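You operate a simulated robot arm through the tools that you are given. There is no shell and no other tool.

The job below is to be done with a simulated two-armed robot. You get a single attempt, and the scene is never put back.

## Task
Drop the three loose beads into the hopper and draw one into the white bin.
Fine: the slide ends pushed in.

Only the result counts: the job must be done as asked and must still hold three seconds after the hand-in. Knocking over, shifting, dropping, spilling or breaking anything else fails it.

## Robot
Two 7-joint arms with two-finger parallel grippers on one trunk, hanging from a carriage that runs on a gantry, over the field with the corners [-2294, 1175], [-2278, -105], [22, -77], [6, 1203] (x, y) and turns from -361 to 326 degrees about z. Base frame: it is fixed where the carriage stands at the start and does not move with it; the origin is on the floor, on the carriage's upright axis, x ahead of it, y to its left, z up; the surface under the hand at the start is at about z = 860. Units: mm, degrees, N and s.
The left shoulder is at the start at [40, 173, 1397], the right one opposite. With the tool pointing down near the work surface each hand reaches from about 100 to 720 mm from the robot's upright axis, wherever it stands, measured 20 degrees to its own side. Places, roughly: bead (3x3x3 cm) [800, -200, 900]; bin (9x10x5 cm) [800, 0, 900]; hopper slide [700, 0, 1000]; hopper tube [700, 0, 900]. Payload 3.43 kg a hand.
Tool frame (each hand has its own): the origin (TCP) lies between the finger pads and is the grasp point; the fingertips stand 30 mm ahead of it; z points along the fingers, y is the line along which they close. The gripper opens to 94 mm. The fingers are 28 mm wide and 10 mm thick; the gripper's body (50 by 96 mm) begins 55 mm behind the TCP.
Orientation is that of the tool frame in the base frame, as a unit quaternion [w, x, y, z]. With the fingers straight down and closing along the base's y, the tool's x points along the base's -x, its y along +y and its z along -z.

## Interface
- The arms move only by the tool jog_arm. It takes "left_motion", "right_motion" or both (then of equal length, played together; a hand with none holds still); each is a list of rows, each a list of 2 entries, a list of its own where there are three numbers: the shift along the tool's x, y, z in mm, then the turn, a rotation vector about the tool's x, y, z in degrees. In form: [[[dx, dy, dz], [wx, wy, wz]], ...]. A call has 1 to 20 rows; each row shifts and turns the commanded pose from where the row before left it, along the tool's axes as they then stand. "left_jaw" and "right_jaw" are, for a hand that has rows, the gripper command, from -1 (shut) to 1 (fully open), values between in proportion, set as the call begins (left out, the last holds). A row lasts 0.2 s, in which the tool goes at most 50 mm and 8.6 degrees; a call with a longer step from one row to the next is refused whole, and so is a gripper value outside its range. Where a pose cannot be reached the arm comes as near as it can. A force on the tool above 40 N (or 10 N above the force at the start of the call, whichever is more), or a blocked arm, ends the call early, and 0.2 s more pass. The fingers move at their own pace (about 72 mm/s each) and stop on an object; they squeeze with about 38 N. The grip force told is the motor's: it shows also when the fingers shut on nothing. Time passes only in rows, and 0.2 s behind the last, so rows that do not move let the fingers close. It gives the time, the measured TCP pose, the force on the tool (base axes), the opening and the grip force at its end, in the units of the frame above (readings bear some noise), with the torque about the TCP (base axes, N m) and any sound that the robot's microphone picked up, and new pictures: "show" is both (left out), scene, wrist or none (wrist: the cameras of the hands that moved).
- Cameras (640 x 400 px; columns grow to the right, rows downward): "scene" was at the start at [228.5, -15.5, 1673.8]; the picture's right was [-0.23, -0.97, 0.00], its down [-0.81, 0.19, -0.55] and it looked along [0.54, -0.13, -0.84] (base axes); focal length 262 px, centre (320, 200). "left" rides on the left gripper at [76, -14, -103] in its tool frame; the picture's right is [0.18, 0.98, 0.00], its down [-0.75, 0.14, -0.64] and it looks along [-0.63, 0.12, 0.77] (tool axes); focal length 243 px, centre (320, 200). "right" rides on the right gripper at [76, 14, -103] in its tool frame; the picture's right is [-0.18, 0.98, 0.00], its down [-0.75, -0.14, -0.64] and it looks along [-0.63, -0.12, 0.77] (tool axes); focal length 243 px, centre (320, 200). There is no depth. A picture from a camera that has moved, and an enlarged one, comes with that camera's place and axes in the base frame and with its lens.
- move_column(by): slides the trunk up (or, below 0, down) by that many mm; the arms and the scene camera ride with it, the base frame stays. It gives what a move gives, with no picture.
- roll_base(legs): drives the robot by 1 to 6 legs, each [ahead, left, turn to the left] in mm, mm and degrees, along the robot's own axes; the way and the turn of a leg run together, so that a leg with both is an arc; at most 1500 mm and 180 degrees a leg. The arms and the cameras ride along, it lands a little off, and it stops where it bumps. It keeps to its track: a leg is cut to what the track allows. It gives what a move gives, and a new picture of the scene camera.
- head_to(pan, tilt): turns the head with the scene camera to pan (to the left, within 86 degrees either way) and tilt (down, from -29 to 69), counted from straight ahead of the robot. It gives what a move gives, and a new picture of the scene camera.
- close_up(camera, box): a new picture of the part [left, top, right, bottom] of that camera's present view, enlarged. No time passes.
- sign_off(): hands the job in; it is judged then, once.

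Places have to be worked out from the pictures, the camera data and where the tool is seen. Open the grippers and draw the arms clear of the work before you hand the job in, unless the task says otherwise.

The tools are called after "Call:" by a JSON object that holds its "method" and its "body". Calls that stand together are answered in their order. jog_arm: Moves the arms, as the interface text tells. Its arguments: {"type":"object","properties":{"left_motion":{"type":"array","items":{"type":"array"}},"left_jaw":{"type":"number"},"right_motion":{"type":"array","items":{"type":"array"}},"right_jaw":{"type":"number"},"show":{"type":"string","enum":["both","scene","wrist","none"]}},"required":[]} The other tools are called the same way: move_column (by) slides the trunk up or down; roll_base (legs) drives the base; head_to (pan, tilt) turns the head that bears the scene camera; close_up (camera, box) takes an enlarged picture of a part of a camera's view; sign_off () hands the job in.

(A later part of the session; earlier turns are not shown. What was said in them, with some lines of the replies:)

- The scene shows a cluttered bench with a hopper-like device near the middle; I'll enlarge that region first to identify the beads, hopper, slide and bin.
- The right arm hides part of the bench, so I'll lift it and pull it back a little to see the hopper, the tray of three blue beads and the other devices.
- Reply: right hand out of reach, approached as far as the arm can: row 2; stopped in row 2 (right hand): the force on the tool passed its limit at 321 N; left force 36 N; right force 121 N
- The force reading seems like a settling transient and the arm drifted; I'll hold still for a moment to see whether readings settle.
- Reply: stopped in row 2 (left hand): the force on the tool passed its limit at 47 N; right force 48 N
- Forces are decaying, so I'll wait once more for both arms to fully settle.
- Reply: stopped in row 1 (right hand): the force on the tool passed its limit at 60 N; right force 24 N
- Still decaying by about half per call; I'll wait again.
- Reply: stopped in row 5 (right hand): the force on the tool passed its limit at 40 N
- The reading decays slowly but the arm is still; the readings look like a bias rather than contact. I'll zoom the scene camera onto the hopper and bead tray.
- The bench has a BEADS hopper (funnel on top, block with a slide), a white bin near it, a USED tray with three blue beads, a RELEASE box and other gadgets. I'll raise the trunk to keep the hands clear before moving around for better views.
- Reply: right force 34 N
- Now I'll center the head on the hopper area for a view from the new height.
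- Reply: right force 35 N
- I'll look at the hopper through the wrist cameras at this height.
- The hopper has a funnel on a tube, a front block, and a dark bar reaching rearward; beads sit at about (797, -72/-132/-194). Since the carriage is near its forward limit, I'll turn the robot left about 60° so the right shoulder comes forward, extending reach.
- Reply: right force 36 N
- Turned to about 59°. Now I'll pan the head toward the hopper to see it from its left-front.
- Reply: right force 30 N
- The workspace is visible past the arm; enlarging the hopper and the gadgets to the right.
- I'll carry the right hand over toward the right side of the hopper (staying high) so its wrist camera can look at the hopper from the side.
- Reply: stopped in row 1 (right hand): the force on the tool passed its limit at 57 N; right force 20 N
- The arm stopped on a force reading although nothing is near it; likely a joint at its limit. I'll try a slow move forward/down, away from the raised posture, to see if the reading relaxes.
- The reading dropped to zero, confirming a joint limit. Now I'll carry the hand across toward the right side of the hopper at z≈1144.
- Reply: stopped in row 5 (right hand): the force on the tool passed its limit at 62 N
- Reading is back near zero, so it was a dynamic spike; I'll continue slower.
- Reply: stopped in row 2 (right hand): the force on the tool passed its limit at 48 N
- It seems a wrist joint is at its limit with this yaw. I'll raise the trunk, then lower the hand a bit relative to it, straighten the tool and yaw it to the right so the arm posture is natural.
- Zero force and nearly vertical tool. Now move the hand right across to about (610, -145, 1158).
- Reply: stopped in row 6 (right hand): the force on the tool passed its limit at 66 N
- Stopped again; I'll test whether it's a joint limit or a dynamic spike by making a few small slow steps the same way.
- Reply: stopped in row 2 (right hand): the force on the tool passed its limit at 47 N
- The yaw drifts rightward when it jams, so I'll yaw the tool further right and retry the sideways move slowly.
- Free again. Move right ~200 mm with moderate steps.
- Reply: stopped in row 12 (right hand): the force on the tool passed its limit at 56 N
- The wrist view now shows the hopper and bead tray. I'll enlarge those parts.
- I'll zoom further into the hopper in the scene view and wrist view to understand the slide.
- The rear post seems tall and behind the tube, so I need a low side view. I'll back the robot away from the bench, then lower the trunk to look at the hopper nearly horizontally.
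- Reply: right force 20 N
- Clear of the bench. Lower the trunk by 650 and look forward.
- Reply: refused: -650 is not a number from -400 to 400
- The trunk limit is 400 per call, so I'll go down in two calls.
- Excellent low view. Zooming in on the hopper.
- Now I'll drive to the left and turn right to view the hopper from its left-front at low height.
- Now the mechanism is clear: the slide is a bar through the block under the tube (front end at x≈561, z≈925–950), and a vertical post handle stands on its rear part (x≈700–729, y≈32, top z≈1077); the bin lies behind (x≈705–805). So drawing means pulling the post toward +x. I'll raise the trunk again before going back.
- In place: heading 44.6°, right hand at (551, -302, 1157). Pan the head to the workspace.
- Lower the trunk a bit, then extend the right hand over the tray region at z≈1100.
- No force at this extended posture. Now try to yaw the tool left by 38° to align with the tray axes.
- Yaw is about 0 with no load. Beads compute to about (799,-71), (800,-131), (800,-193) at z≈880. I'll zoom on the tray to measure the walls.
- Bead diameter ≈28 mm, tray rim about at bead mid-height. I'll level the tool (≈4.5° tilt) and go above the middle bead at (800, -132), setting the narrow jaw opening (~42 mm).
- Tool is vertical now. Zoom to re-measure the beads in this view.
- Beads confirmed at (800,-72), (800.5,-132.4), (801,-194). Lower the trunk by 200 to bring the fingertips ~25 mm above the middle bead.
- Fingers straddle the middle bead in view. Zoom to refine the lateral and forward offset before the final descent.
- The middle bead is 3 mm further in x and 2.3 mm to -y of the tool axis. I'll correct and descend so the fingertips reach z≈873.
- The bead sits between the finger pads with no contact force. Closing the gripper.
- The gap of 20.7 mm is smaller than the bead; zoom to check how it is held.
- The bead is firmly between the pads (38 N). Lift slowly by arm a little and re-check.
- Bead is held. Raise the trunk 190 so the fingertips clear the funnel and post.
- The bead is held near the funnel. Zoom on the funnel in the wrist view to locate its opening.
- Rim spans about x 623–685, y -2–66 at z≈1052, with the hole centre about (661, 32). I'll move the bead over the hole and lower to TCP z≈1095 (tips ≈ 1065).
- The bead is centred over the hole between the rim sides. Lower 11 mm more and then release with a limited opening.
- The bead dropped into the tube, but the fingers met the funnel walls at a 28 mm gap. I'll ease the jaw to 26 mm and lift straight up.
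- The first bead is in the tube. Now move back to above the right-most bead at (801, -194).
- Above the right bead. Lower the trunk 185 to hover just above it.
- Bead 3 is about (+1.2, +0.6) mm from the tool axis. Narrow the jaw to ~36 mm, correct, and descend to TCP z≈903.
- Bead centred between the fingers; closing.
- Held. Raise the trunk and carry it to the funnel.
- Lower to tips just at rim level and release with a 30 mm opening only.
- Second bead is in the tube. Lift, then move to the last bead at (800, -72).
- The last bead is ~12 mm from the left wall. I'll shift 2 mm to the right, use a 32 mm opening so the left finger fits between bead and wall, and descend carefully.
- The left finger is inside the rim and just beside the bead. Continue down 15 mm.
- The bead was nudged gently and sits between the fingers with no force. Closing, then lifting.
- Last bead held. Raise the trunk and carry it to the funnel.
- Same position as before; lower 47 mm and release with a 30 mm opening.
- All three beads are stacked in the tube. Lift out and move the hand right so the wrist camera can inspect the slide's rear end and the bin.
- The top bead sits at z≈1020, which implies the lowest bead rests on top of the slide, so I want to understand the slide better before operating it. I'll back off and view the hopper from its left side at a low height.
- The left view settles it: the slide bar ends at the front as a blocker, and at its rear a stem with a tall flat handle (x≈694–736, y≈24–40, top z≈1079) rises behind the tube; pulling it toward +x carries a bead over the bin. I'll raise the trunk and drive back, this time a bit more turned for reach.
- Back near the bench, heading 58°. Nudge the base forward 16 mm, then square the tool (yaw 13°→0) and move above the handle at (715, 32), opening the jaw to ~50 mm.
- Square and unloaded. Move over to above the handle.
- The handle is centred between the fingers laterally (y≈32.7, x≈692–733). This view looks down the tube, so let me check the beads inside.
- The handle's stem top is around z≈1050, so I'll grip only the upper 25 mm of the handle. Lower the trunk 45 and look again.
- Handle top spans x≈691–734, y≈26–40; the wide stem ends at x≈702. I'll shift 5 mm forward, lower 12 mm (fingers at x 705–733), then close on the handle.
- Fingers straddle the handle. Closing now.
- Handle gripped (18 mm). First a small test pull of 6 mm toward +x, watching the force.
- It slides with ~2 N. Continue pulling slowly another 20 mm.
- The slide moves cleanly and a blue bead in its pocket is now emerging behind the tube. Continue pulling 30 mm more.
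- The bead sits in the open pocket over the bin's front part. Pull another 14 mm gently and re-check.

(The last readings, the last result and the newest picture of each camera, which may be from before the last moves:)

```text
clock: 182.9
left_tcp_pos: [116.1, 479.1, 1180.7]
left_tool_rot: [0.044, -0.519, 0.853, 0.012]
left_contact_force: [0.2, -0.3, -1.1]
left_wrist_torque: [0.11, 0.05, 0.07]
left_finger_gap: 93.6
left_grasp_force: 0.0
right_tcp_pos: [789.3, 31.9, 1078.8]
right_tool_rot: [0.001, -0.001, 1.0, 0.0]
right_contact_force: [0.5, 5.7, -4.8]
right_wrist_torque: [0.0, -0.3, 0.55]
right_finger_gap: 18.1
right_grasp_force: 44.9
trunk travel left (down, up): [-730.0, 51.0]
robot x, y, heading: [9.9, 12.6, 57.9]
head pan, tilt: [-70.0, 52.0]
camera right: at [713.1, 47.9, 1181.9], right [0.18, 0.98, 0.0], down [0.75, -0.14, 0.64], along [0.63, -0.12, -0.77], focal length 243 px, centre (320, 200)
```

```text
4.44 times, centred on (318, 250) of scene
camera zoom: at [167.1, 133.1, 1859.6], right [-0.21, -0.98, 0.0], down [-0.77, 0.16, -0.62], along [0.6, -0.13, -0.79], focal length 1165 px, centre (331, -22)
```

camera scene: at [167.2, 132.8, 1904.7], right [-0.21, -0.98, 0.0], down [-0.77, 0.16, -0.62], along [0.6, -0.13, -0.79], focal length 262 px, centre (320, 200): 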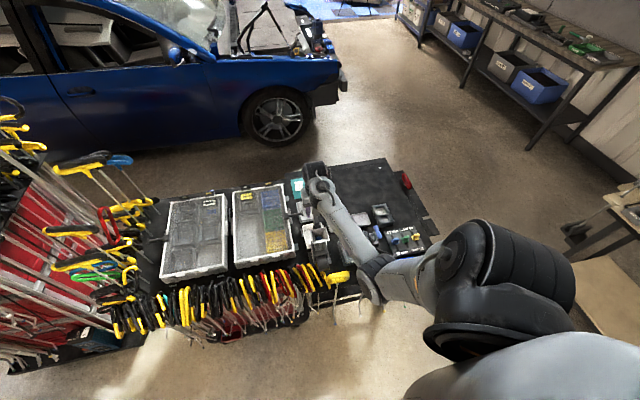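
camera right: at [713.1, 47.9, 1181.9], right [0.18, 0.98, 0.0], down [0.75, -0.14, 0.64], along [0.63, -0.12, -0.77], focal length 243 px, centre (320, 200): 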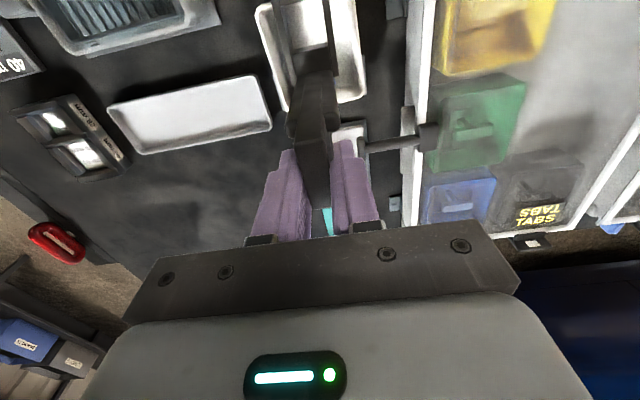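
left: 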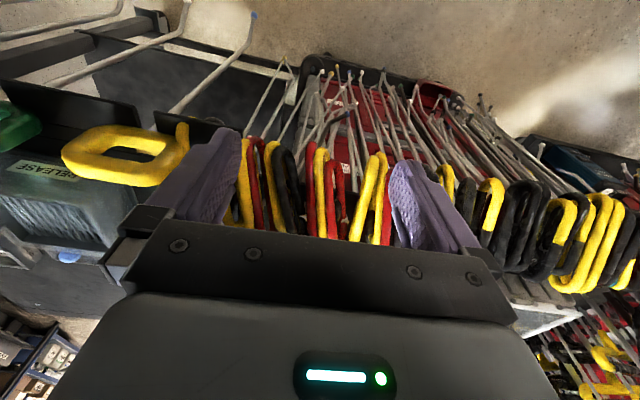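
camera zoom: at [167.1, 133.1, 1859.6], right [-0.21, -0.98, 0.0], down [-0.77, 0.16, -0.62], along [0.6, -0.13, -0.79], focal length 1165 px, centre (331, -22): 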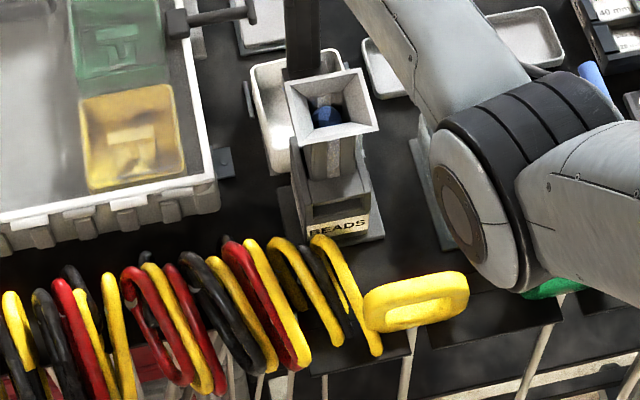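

The pocket is empty and a hint of blue shows in the bin behind the handle, so one bead has dropped. Now push the slide back in by 69 mm slowly.

Call:
{"method": "jog_arm", "body": {"right_motion": [[[1, 0, 0], [0, 0, 0]], [[3, 0, 0], [0, 0, 0]], [[4, 0, 0], [0, 0, 0]], [[4, 0, 0], [0, 0, 0]], [[4, 0, 0], [0, 0, 0]], [[4, 0, 0], [0, 0, 0]], [[4, 0, 0], [0, 0, 0]], [[4, 0, 0], [0, 0, 0]], [[4, 0, 0], [0, 0, 0]], [[4, 0, 0], [0, 0, 0]], [[4, 0, 0], [0, 0, 0]], [[4, 0, 0], [0, 0, 0]], [[4, 0, 0], [0, 0, 0]], [[4, 0, 0], [0, 0, 0]], [[4, 0, 0], [0, 0, 0]], [[4, 0, 0], [0, 0, 0]], [[3, 0, 0], [0, 0, 0]], [[2, 0, 0], [0, 0, 0]], [[0, 0, 0], [0, 0, 0]]], "show": "wrist"}}

Call:
{"method": "close_up", "body": {"camera": "right", "box": [200, 0, 440, 180]}}

Call:
{"method": "close_up", "body": {"camera": "scene", "box": [290, 205, 345, 295]}}

```text
clock: 186.9
left_tcp_pos: [116.6, 476.9, 1180.5]
left_tool_rot: [0.044, -0.518, 0.854, 0.013]
left_contact_force: [0.6, -0.9, -1.1]
left_wrist_torque: [0.09, 0.07, 0.08]
left_finger_gap: 94.0
left_grasp_force: 0.0
right_tcp_pos: [725.0, 31.7, 1078.7]
right_tool_rot: [0.001, 0.0, 1.0, 0.0]
right_contact_force: [-0.6, 1.2, -2.5]
right_wrist_torque: [0.03, -0.95, 0.56]
right_finger_gap: 17.9
right_grasp_force: 45.0
trunk travel left (down, up): [-730.0, 51.0]
robot x, y, heading: [8.0, 11.3, 57.9]
head pan, tilt: [-70.0, 52.0]
camera right: at [648.0, 47.3, 1181.9], right [0.18, 0.98, 0.0], down [0.75, -0.14, 0.64], along [0.63, -0.12, -0.77], focal length 243 px, centre (320, 200)
```

right: 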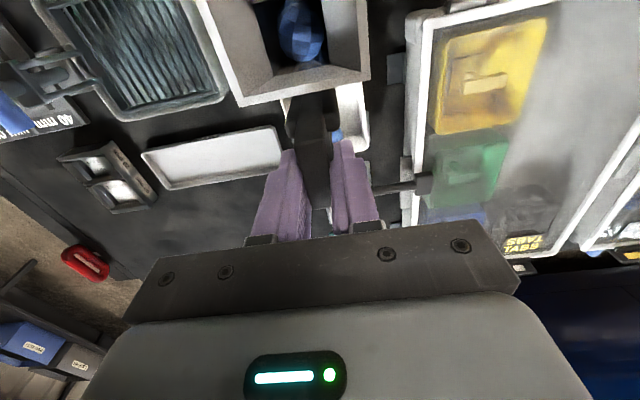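

```text
2.22 times, centred on (320, 90) of right
camera zoom: at [648.0, 47.3, 1181.9], right [0.18, 0.98, 0.0], down [0.75, -0.14, 0.64], along [0.63, -0.12, -0.77], focal length 539 px, centre (320, 444)
```

zoom: 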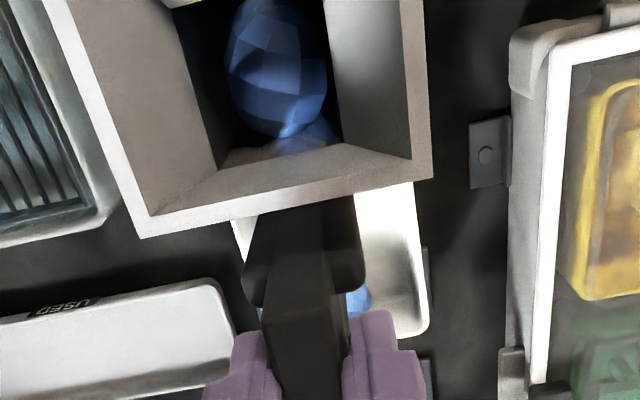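

```text
4.44 times, centred on (318, 250) of scene
camera zoom: at [167.1, 132.8, 1859.6], right [-0.21, -0.98, 0.0], down [-0.77, 0.16, -0.62], along [0.6, -0.13, -0.79], focal length 1165 px, centre (331, -22)
```

zoom: 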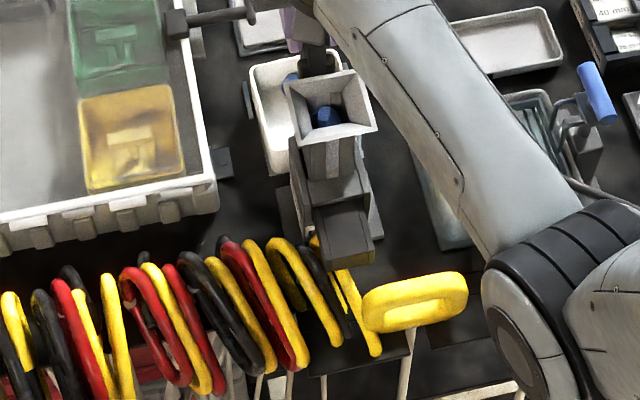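

One bead is in the bin. The slide is ~4 mm short of its starting place; push the rest slowly until it seats.

Call:
{"method": "jog_arm", "body": {"right_motion": [[[1, 0, 0], [0, 0, 0]], [[1.5, 0, 0], [0, 0, 0]], [[1.5, 0, 0], [0, 0, 0]], [[0.5, 0, 0], [0, 0, 0]], [[0, 0, 0], [0, 0, 0]]], "show": "none"}}

Call:
{"method": "jog_arm", "body": {"right_motion": [[[0.7, 0, 0], [0, 0, 0]], [[0.8, 0, 0], [0, 0, 0]], [[0, 0, 0], [0, 0, 0]], [[0, 0, 0], [0, 0, 0]]], "show": "wrist"}}

```text
clock: 188.1
left_tcp_pos: [117.3, 479.1, 1179.3]
left_tool_rot: [0.045, -0.519, 0.853, 0.012]
left_contact_force: [1.2, -0.1, -0.2]
left_wrist_torque: [0.11, 0.07, 0.1]
left_finger_gap: 93.8
left_grasp_force: 0.0
right_tcp_pos: [720.4, 30.8, 1078.3]
right_tool_rot: [0.0, 0.0, 1.0, 0.001]
right_contact_force: [1.7, 1.7, -0.5]
right_wrist_torque: [-0.04, 0.8, 0.57]
right_finger_gap: 18.1
right_grasp_force: 45.1
trunk travel left (down, up): [-730.0, 51.0]
robot x, y, heading: [9.6, 11.3, 57.6]
head pan, tilt: [-70.0, 52.0]
```

```text
clock: 189.1
left_tcp_pos: [117.9, 478.8, 1181.0]
left_tool_rot: [0.043, -0.519, 0.853, 0.013]
left_contact_force: [1.3, -0.2, -0.6]
left_wrist_torque: [0.11, 0.06, 0.08]
left_finger_gap: 94.1
left_grasp_force: 0.0
right_tcp_pos: [719.9, 31.6, 1078.8]
right_tool_rot: [0.001, 0.0, 1.0, -0.001]
right_contact_force: [14.4, 3.7, -15.5]
right_wrist_torque: [0.03, -0.08, 0.56]
right_finger_gap: 17.9
right_grasp_force: 45.1
trunk travel left (down, up): [-730.0, 51.0]
robot x, y, heading: [10.2, 13.7, 58.2]
head pan, tilt: [-70.0, 52.0]
camera right: at [643.3, 47.2, 1181.8], right [0.18, 0.98, 0.0], down [0.75, -0.14, 0.65], along [0.63, -0.12, -0.76], focal length 243 px, centre (320, 200)
```

right: 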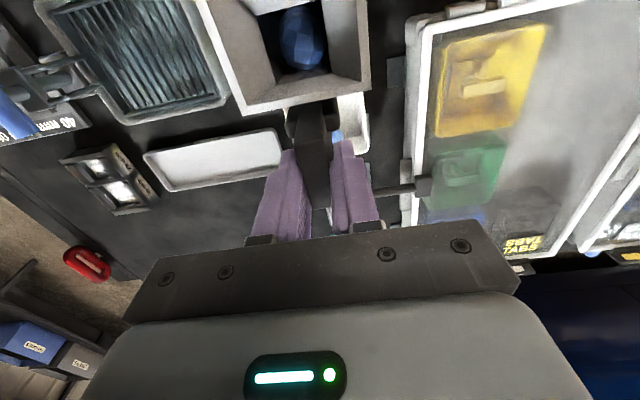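

The reaction of ~14 N shows the slide is fully seated at its end stop. Relax the push slightly and open the fingers.

Call:
{"method": "jog_arm", "body": {"right_motion": [[[-0.4, 0, 0], [0, 0, 0]], [[-0.3, 0, 0], [0, 0, 0]], [[0, 0, 0], [0, 0, 0]]], "show": "none"}}

Call:
{"method": "jog_arm", "body": {"right_motion": [[[0, 0, 0], [0, 0, 0]], [[0, 0, 0], [0, 0, 0]], [[0, 0, 0], [0, 0, 0]], [[0, 0, 0], [0, 0, 0]]], "right_jaw": 0.0, "show": "wrist"}}

Call:
{"method": "close_up", "body": {"camera": "right", "box": [200, 70, 440, 250]}}

```text
clock: 189.9
left_tcp_pos: [117.0, 478.5, 1179.5]
left_tool_rot: [0.044, -0.519, 0.854, 0.013]
left_contact_force: [0.9, -0.2, -0.7]
left_wrist_torque: [0.1, 0.05, 0.08]
left_finger_gap: 94.1
left_grasp_force: 0.1
right_tcp_pos: [720.2, 31.6, 1079.9]
right_tool_rot: [0.0, 0.0, 1.0, 0.0]
right_contact_force: [4.8, 0.2, -3.6]
right_wrist_torque: [0.02, -0.85, 0.55]
right_finger_gap: 18.6
right_grasp_force: 44.8
trunk travel left (down, up): [-730.0, 51.0]
robot x, y, heading: [8.6, 12.8, 58.1]
head pan, tilt: [-70.0, 52.0]
```

```text
clock: 190.9
left_tcp_pos: [116.7, 477.7, 1180.3]
left_tool_rot: [0.044, -0.519, 0.854, 0.013]
left_contact_force: [0.9, -0.8, -0.6]
left_wrist_torque: [0.15, 0.06, 0.08]
left_finger_gap: 94.0
left_grasp_force: 0.0
right_tcp_pos: [719.5, 31.4, 1079.9]
right_tool_rot: [0.001, -0.001, 1.0, 0.0]
right_contact_force: [-0.3, -0.3, 0.2]
right_wrist_torque: [0.03, -0.03, -0.02]
right_finger_gap: 46.8
right_grasp_force: 0.0
trunk travel left (down, up): [-730.0, 51.0]
robot x, y, heading: [11.6, 13.5, 57.9]
head pan, tilt: [-70.0, 52.0]
camera right: at [643.3, 47.2, 1181.3], right [0.18, 0.98, 0.0], down [0.75, -0.14, 0.64], along [0.63, -0.12, -0.77], focal length 243 px, centre (320, 200)
```

right: 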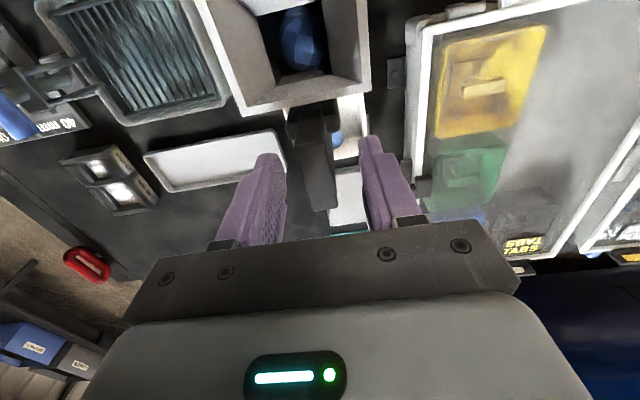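

```text
2.22 times, centred on (320, 160) of right
camera zoom: at [643.3, 47.2, 1181.3], right [0.18, 0.98, 0.0], down [0.75, -0.14, 0.64], along [0.63, -0.12, -0.77], focal length 539 px, centre (320, 289)
```

zoom: 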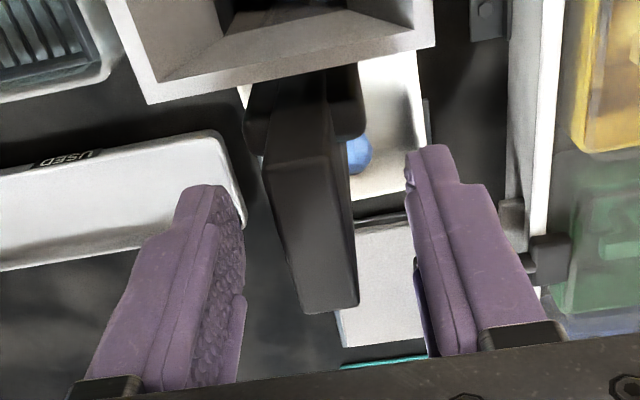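

Released cleanly; the handle stands where it started and the bead is visible in the bin. Raise the trunk 50 and retreat the hand along the same path.

Call:
{"method": "move_column", "body": {"by": 50}}

Call:
{"method": "jog_arm", "body": {"right_motion": [[[4, 4.5, 0], [0, 0, 0]], [[7, 8, 0], [0, 0, 0]], [[10, 11.5, 0], [0, 0, 0]], [[10, 11.5, 0], [0, 0, 0]], [[10, 11.5, 0], [0, 0, 0]], [[10, 11.5, 0], [0, 0, 0]], [[10, 11.5, 0], [0, 0, 0]], [[10, 11.5, 0], [0, 0, 0]], [[10, 11.5, 0], [0, 0, 0]], [[8, 8.5, 0], [0, 0, 0]], [[4, 4.5, 0], [0, 0, 0]], [[0, 0, 0], [0, 0, 0]]], "right_jaw": 0.9}}

Call:
{"method": "close_up", "body": {"camera": "scene", "box": [290, 190, 350, 290]}}

```text
clock: 191.8
left_tcp_pos: [116.4, 478.9, 1230.3]
left_tool_rot: [0.044, -0.52, 0.853, 0.013]
left_contact_force: [2.0, 0.3, -0.7]
left_wrist_torque: [0.04, 0.06, 0.08]
left_finger_gap: 93.8
left_grasp_force: 0.1
right_tcp_pos: [719.9, 31.0, 1128.4]
right_tool_rot: [0.002, 0.0, 1.0, 0.0]
right_contact_force: [0.3, -0.9, -0.5]
right_wrist_torque: [0.02, 0.01, 0.01]
right_finger_gap: 47.1
right_grasp_force: 0.1
trunk travel left (down, up): [-780.0, 1.0]
robot x, y, heading: [13.4, 9.0, 57.8]
head pan, tilt: [-70.0, 52.0]
```

```text
clock: 194.4
left_tcp_pos: [116.9, 478.4, 1230.6]
left_tool_rot: [0.044, -0.519, 0.853, 0.013]
left_contact_force: [1.0, -0.3, -0.9]
left_wrist_torque: [0.09, 0.05, 0.11]
left_finger_gap: 93.9
left_grasp_force: 0.0
right_tcp_pos: [625.2, 137.7, 1128.1]
right_tool_rot: [0.001, 0.0, 1.0, 0.0]
right_contact_force: [0.4, -0.3, 0.1]
right_wrist_torque: [0.01, -0.05, 0.01]
right_finger_gap: 89.4
right_grasp_force: 0.1
trunk travel left (down, up): [-780.0, 1.0]
robot x, y, heading: [11.3, 9.5, 58.1]
head pan, tilt: [-70.0, 52.0]
camera scene: at [167.2, 132.8, 1909.7], right [-0.21, -0.98, 0.0], down [-0.77, 0.16, -0.62], along [0.6, -0.13, -0.79], focal length 262 px, centre (320, 200)
camera right: at [549.0, 152.5, 1230.3], right [0.18, 0.98, 0.0], down [0.75, -0.14, 0.64], along [0.63, -0.12, -0.77], focal length 243 px, centre (320, 200)
```

scene: 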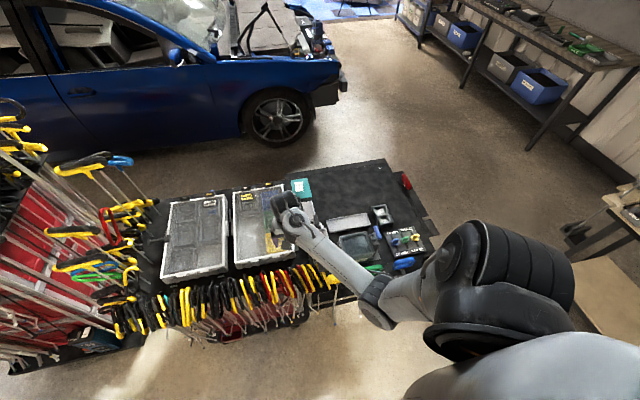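
right: 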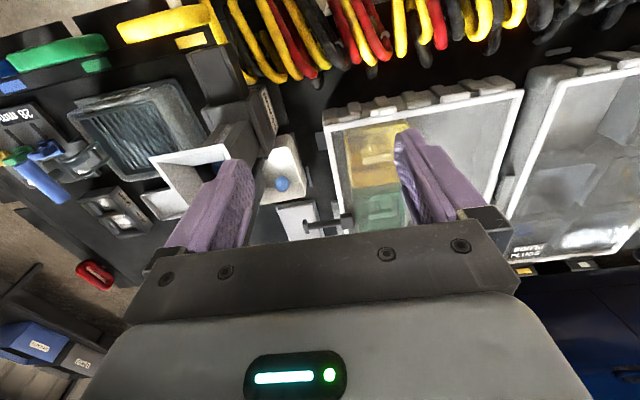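

```text
4.00 times, centred on (320, 240) of scene
camera zoom: at [167.2, 132.8, 1909.7], right [-0.21, -0.98, 0.0], down [-0.77, 0.16, -0.62], along [0.6, -0.13, -0.79], focal length 1049 px, centre (320, 40)
```

zoom: 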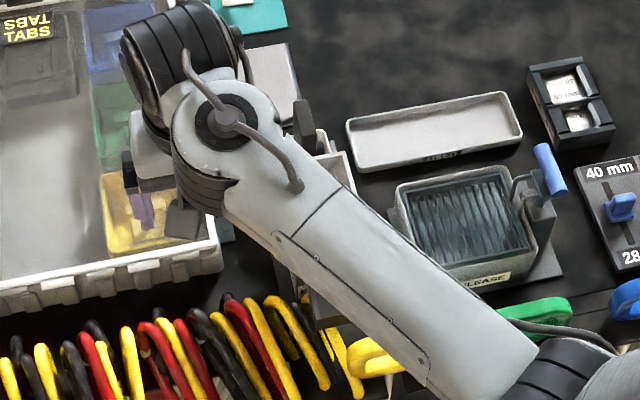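

The wrist view shows exactly one bead lying in the white bin. Back the robot away from the bench and verify the whole scene.

Call:
{"method": "roll_base", "body": {"legs": [[-159, 254, 0]]}}

Call:
{"method": "head_to", "body": {"pan": -62, "tilt": 46}}

```text
clock: 196.4
left_tcp_pos: [-180.0, 474.4, 1230.2]
left_tool_rot: [0.044, -0.52, 0.853, 0.013]
left_contact_force: [1.0, 0.2, -0.7]
left_wrist_torque: [0.05, 0.08, 0.16]
left_finger_gap: 93.8
left_grasp_force: 0.0
right_tcp_pos: [330.9, 134.4, 1128.6]
right_tool_rot: [0.0, -0.002, 1.0, 0.0]
right_contact_force: [0.2, -0.1, -0.5]
right_wrist_torque: [0.0, 0.0, 0.02]
right_finger_gap: 89.2
right_grasp_force: 0.1
trunk travel left (down, up): [-780.0, 1.0]
robot x, y, heading: [-287.2, 8.4, 58.4]
head pan, tilt: [-70.0, 52.0]
camera scene: at [-128.8, 128.9, 1909.6], right [-0.2, -0.98, 0.0], down [-0.77, 0.16, -0.62], along [0.6, -0.13, -0.79], focal length 262 px, centre (320, 200)
```

scene: 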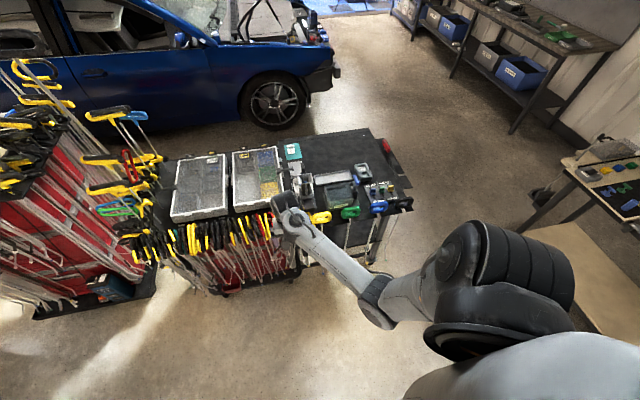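

```text
clock: 197.1
left_tcp_pos: [-180.2, 474.1, 1230.3]
left_tool_rot: [0.044, -0.52, 0.853, 0.012]
left_contact_force: [1.2, 0.3, -0.4]
left_wrist_torque: [0.06, 0.1, 0.07]
left_finger_gap: 94.0
left_grasp_force: 0.0
right_tcp_pos: [328.9, 135.2, 1128.0]
right_tool_rot: [0.001, -0.002, 1.0, 0.0]
right_contact_force: [0.4, 0.3, -0.3]
right_wrist_torque: [-0.02, 0.03, -0.02]
right_finger_gap: 89.5
right_grasp_force: 0.0
trunk travel left (down, up): [-780.0, 1.0]
robot x, y, heading: [-286.4, 8.0, 58.1]
head pan, tilt: [-62.0, 46.0]
camera scene: at [-122.0, 138.9, 1917.8], right [-0.07, -1.0, 0.0], down [-0.72, 0.05, -0.69], along [0.69, -0.05, -0.72], focal length 262 px, centre (320, 200)
```

scene: 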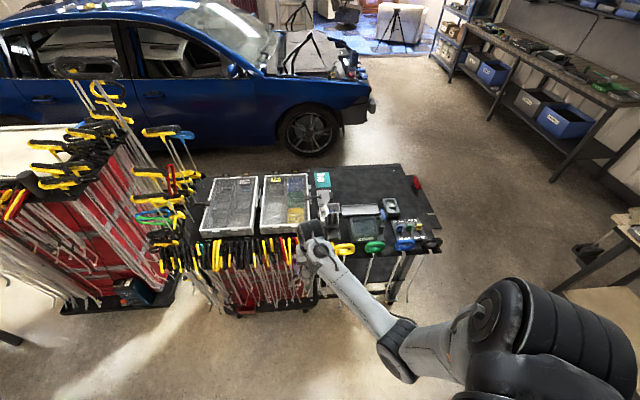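

Call:
{"method": "close_up", "body": {"camera": "scene", "box": [300, 180, 440, 270]}}

Call:
{"method": "close_up", "body": {"camera": "right", "box": [0, 0, 640, 400]}}

Call:
{"method": "close_up", "body": {"camera": "scene", "box": [310, 190, 350, 250]}}

```text
4.44 times, centred on (370, 225) of scene
camera zoom: at [-122.0, 138.9, 1917.8], right [-0.07, -1.0, 0.0], down [-0.72, 0.05, -0.69], along [0.69, -0.05, -0.72], focal length 1165 px, centre (98, 89)
```

zoom: 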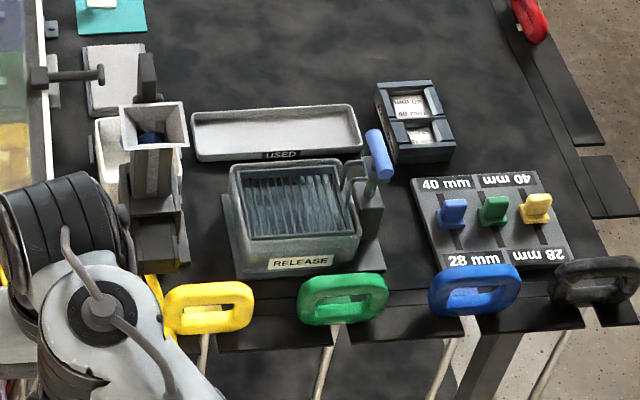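

```text
1.00 times, centred on (320, 200) of right (not enlarged: the box is as wide or as high as the picture)
camera zoom: at [253.3, 149.6, 1230.5], right [0.18, 0.98, 0.0], down [0.75, -0.14, 0.64], along [0.63, -0.12, -0.77], focal length 243 px, centre (320, 200)
```

zoom: 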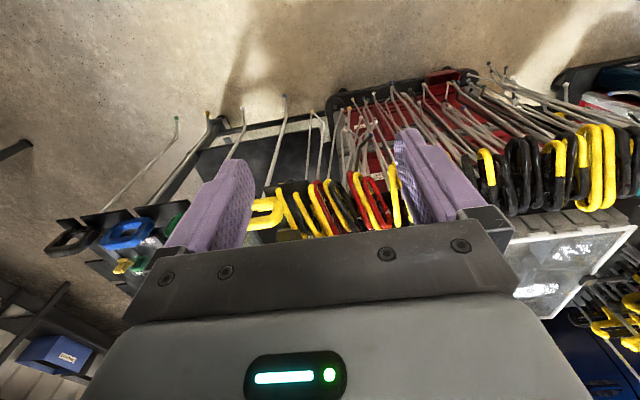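

```text
6.67 times, centred on (330, 220) of scene
camera zoom: at [-122.0, 138.9, 1917.8], right [-0.07, -1.0, 0.0], down [-0.72, 0.05, -0.69], along [0.69, -0.05, -0.72], focal length 1748 px, centre (253, 67)
```

zoom: 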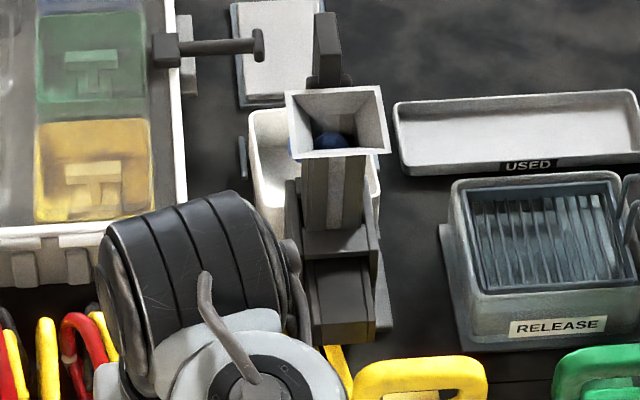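

The slide is pushed in as at the start. The USED tray is empty, two beads remain in the tube and one is in the white bin. Nothing else looks moved, both grippers are open and the arms are clear of the work. Handing in.

Call:
{"method": "sign_off", "body": {}}

```text
The job is handed in.
```

The job is handed in. All three loose beads went into the hopper, and I drew one into the white bin.

- **Beads:** one bead lies in the white bin and two remain in the hopper tube. The tray they came from is empty.
- **Slide:** it is pushed fully in. I pressed it home until it met its end stop at about 14 N, then let go of the handle.
- **Surroundings:** in the last pictures nothing else looked moved, spilled or knocked over. When I released the first bead, the fingers touched the inside of the funnel lightly. The funnel did not shift.
- **Arms:** both grippers are open, and I backed the robot away from the bench before handing in.
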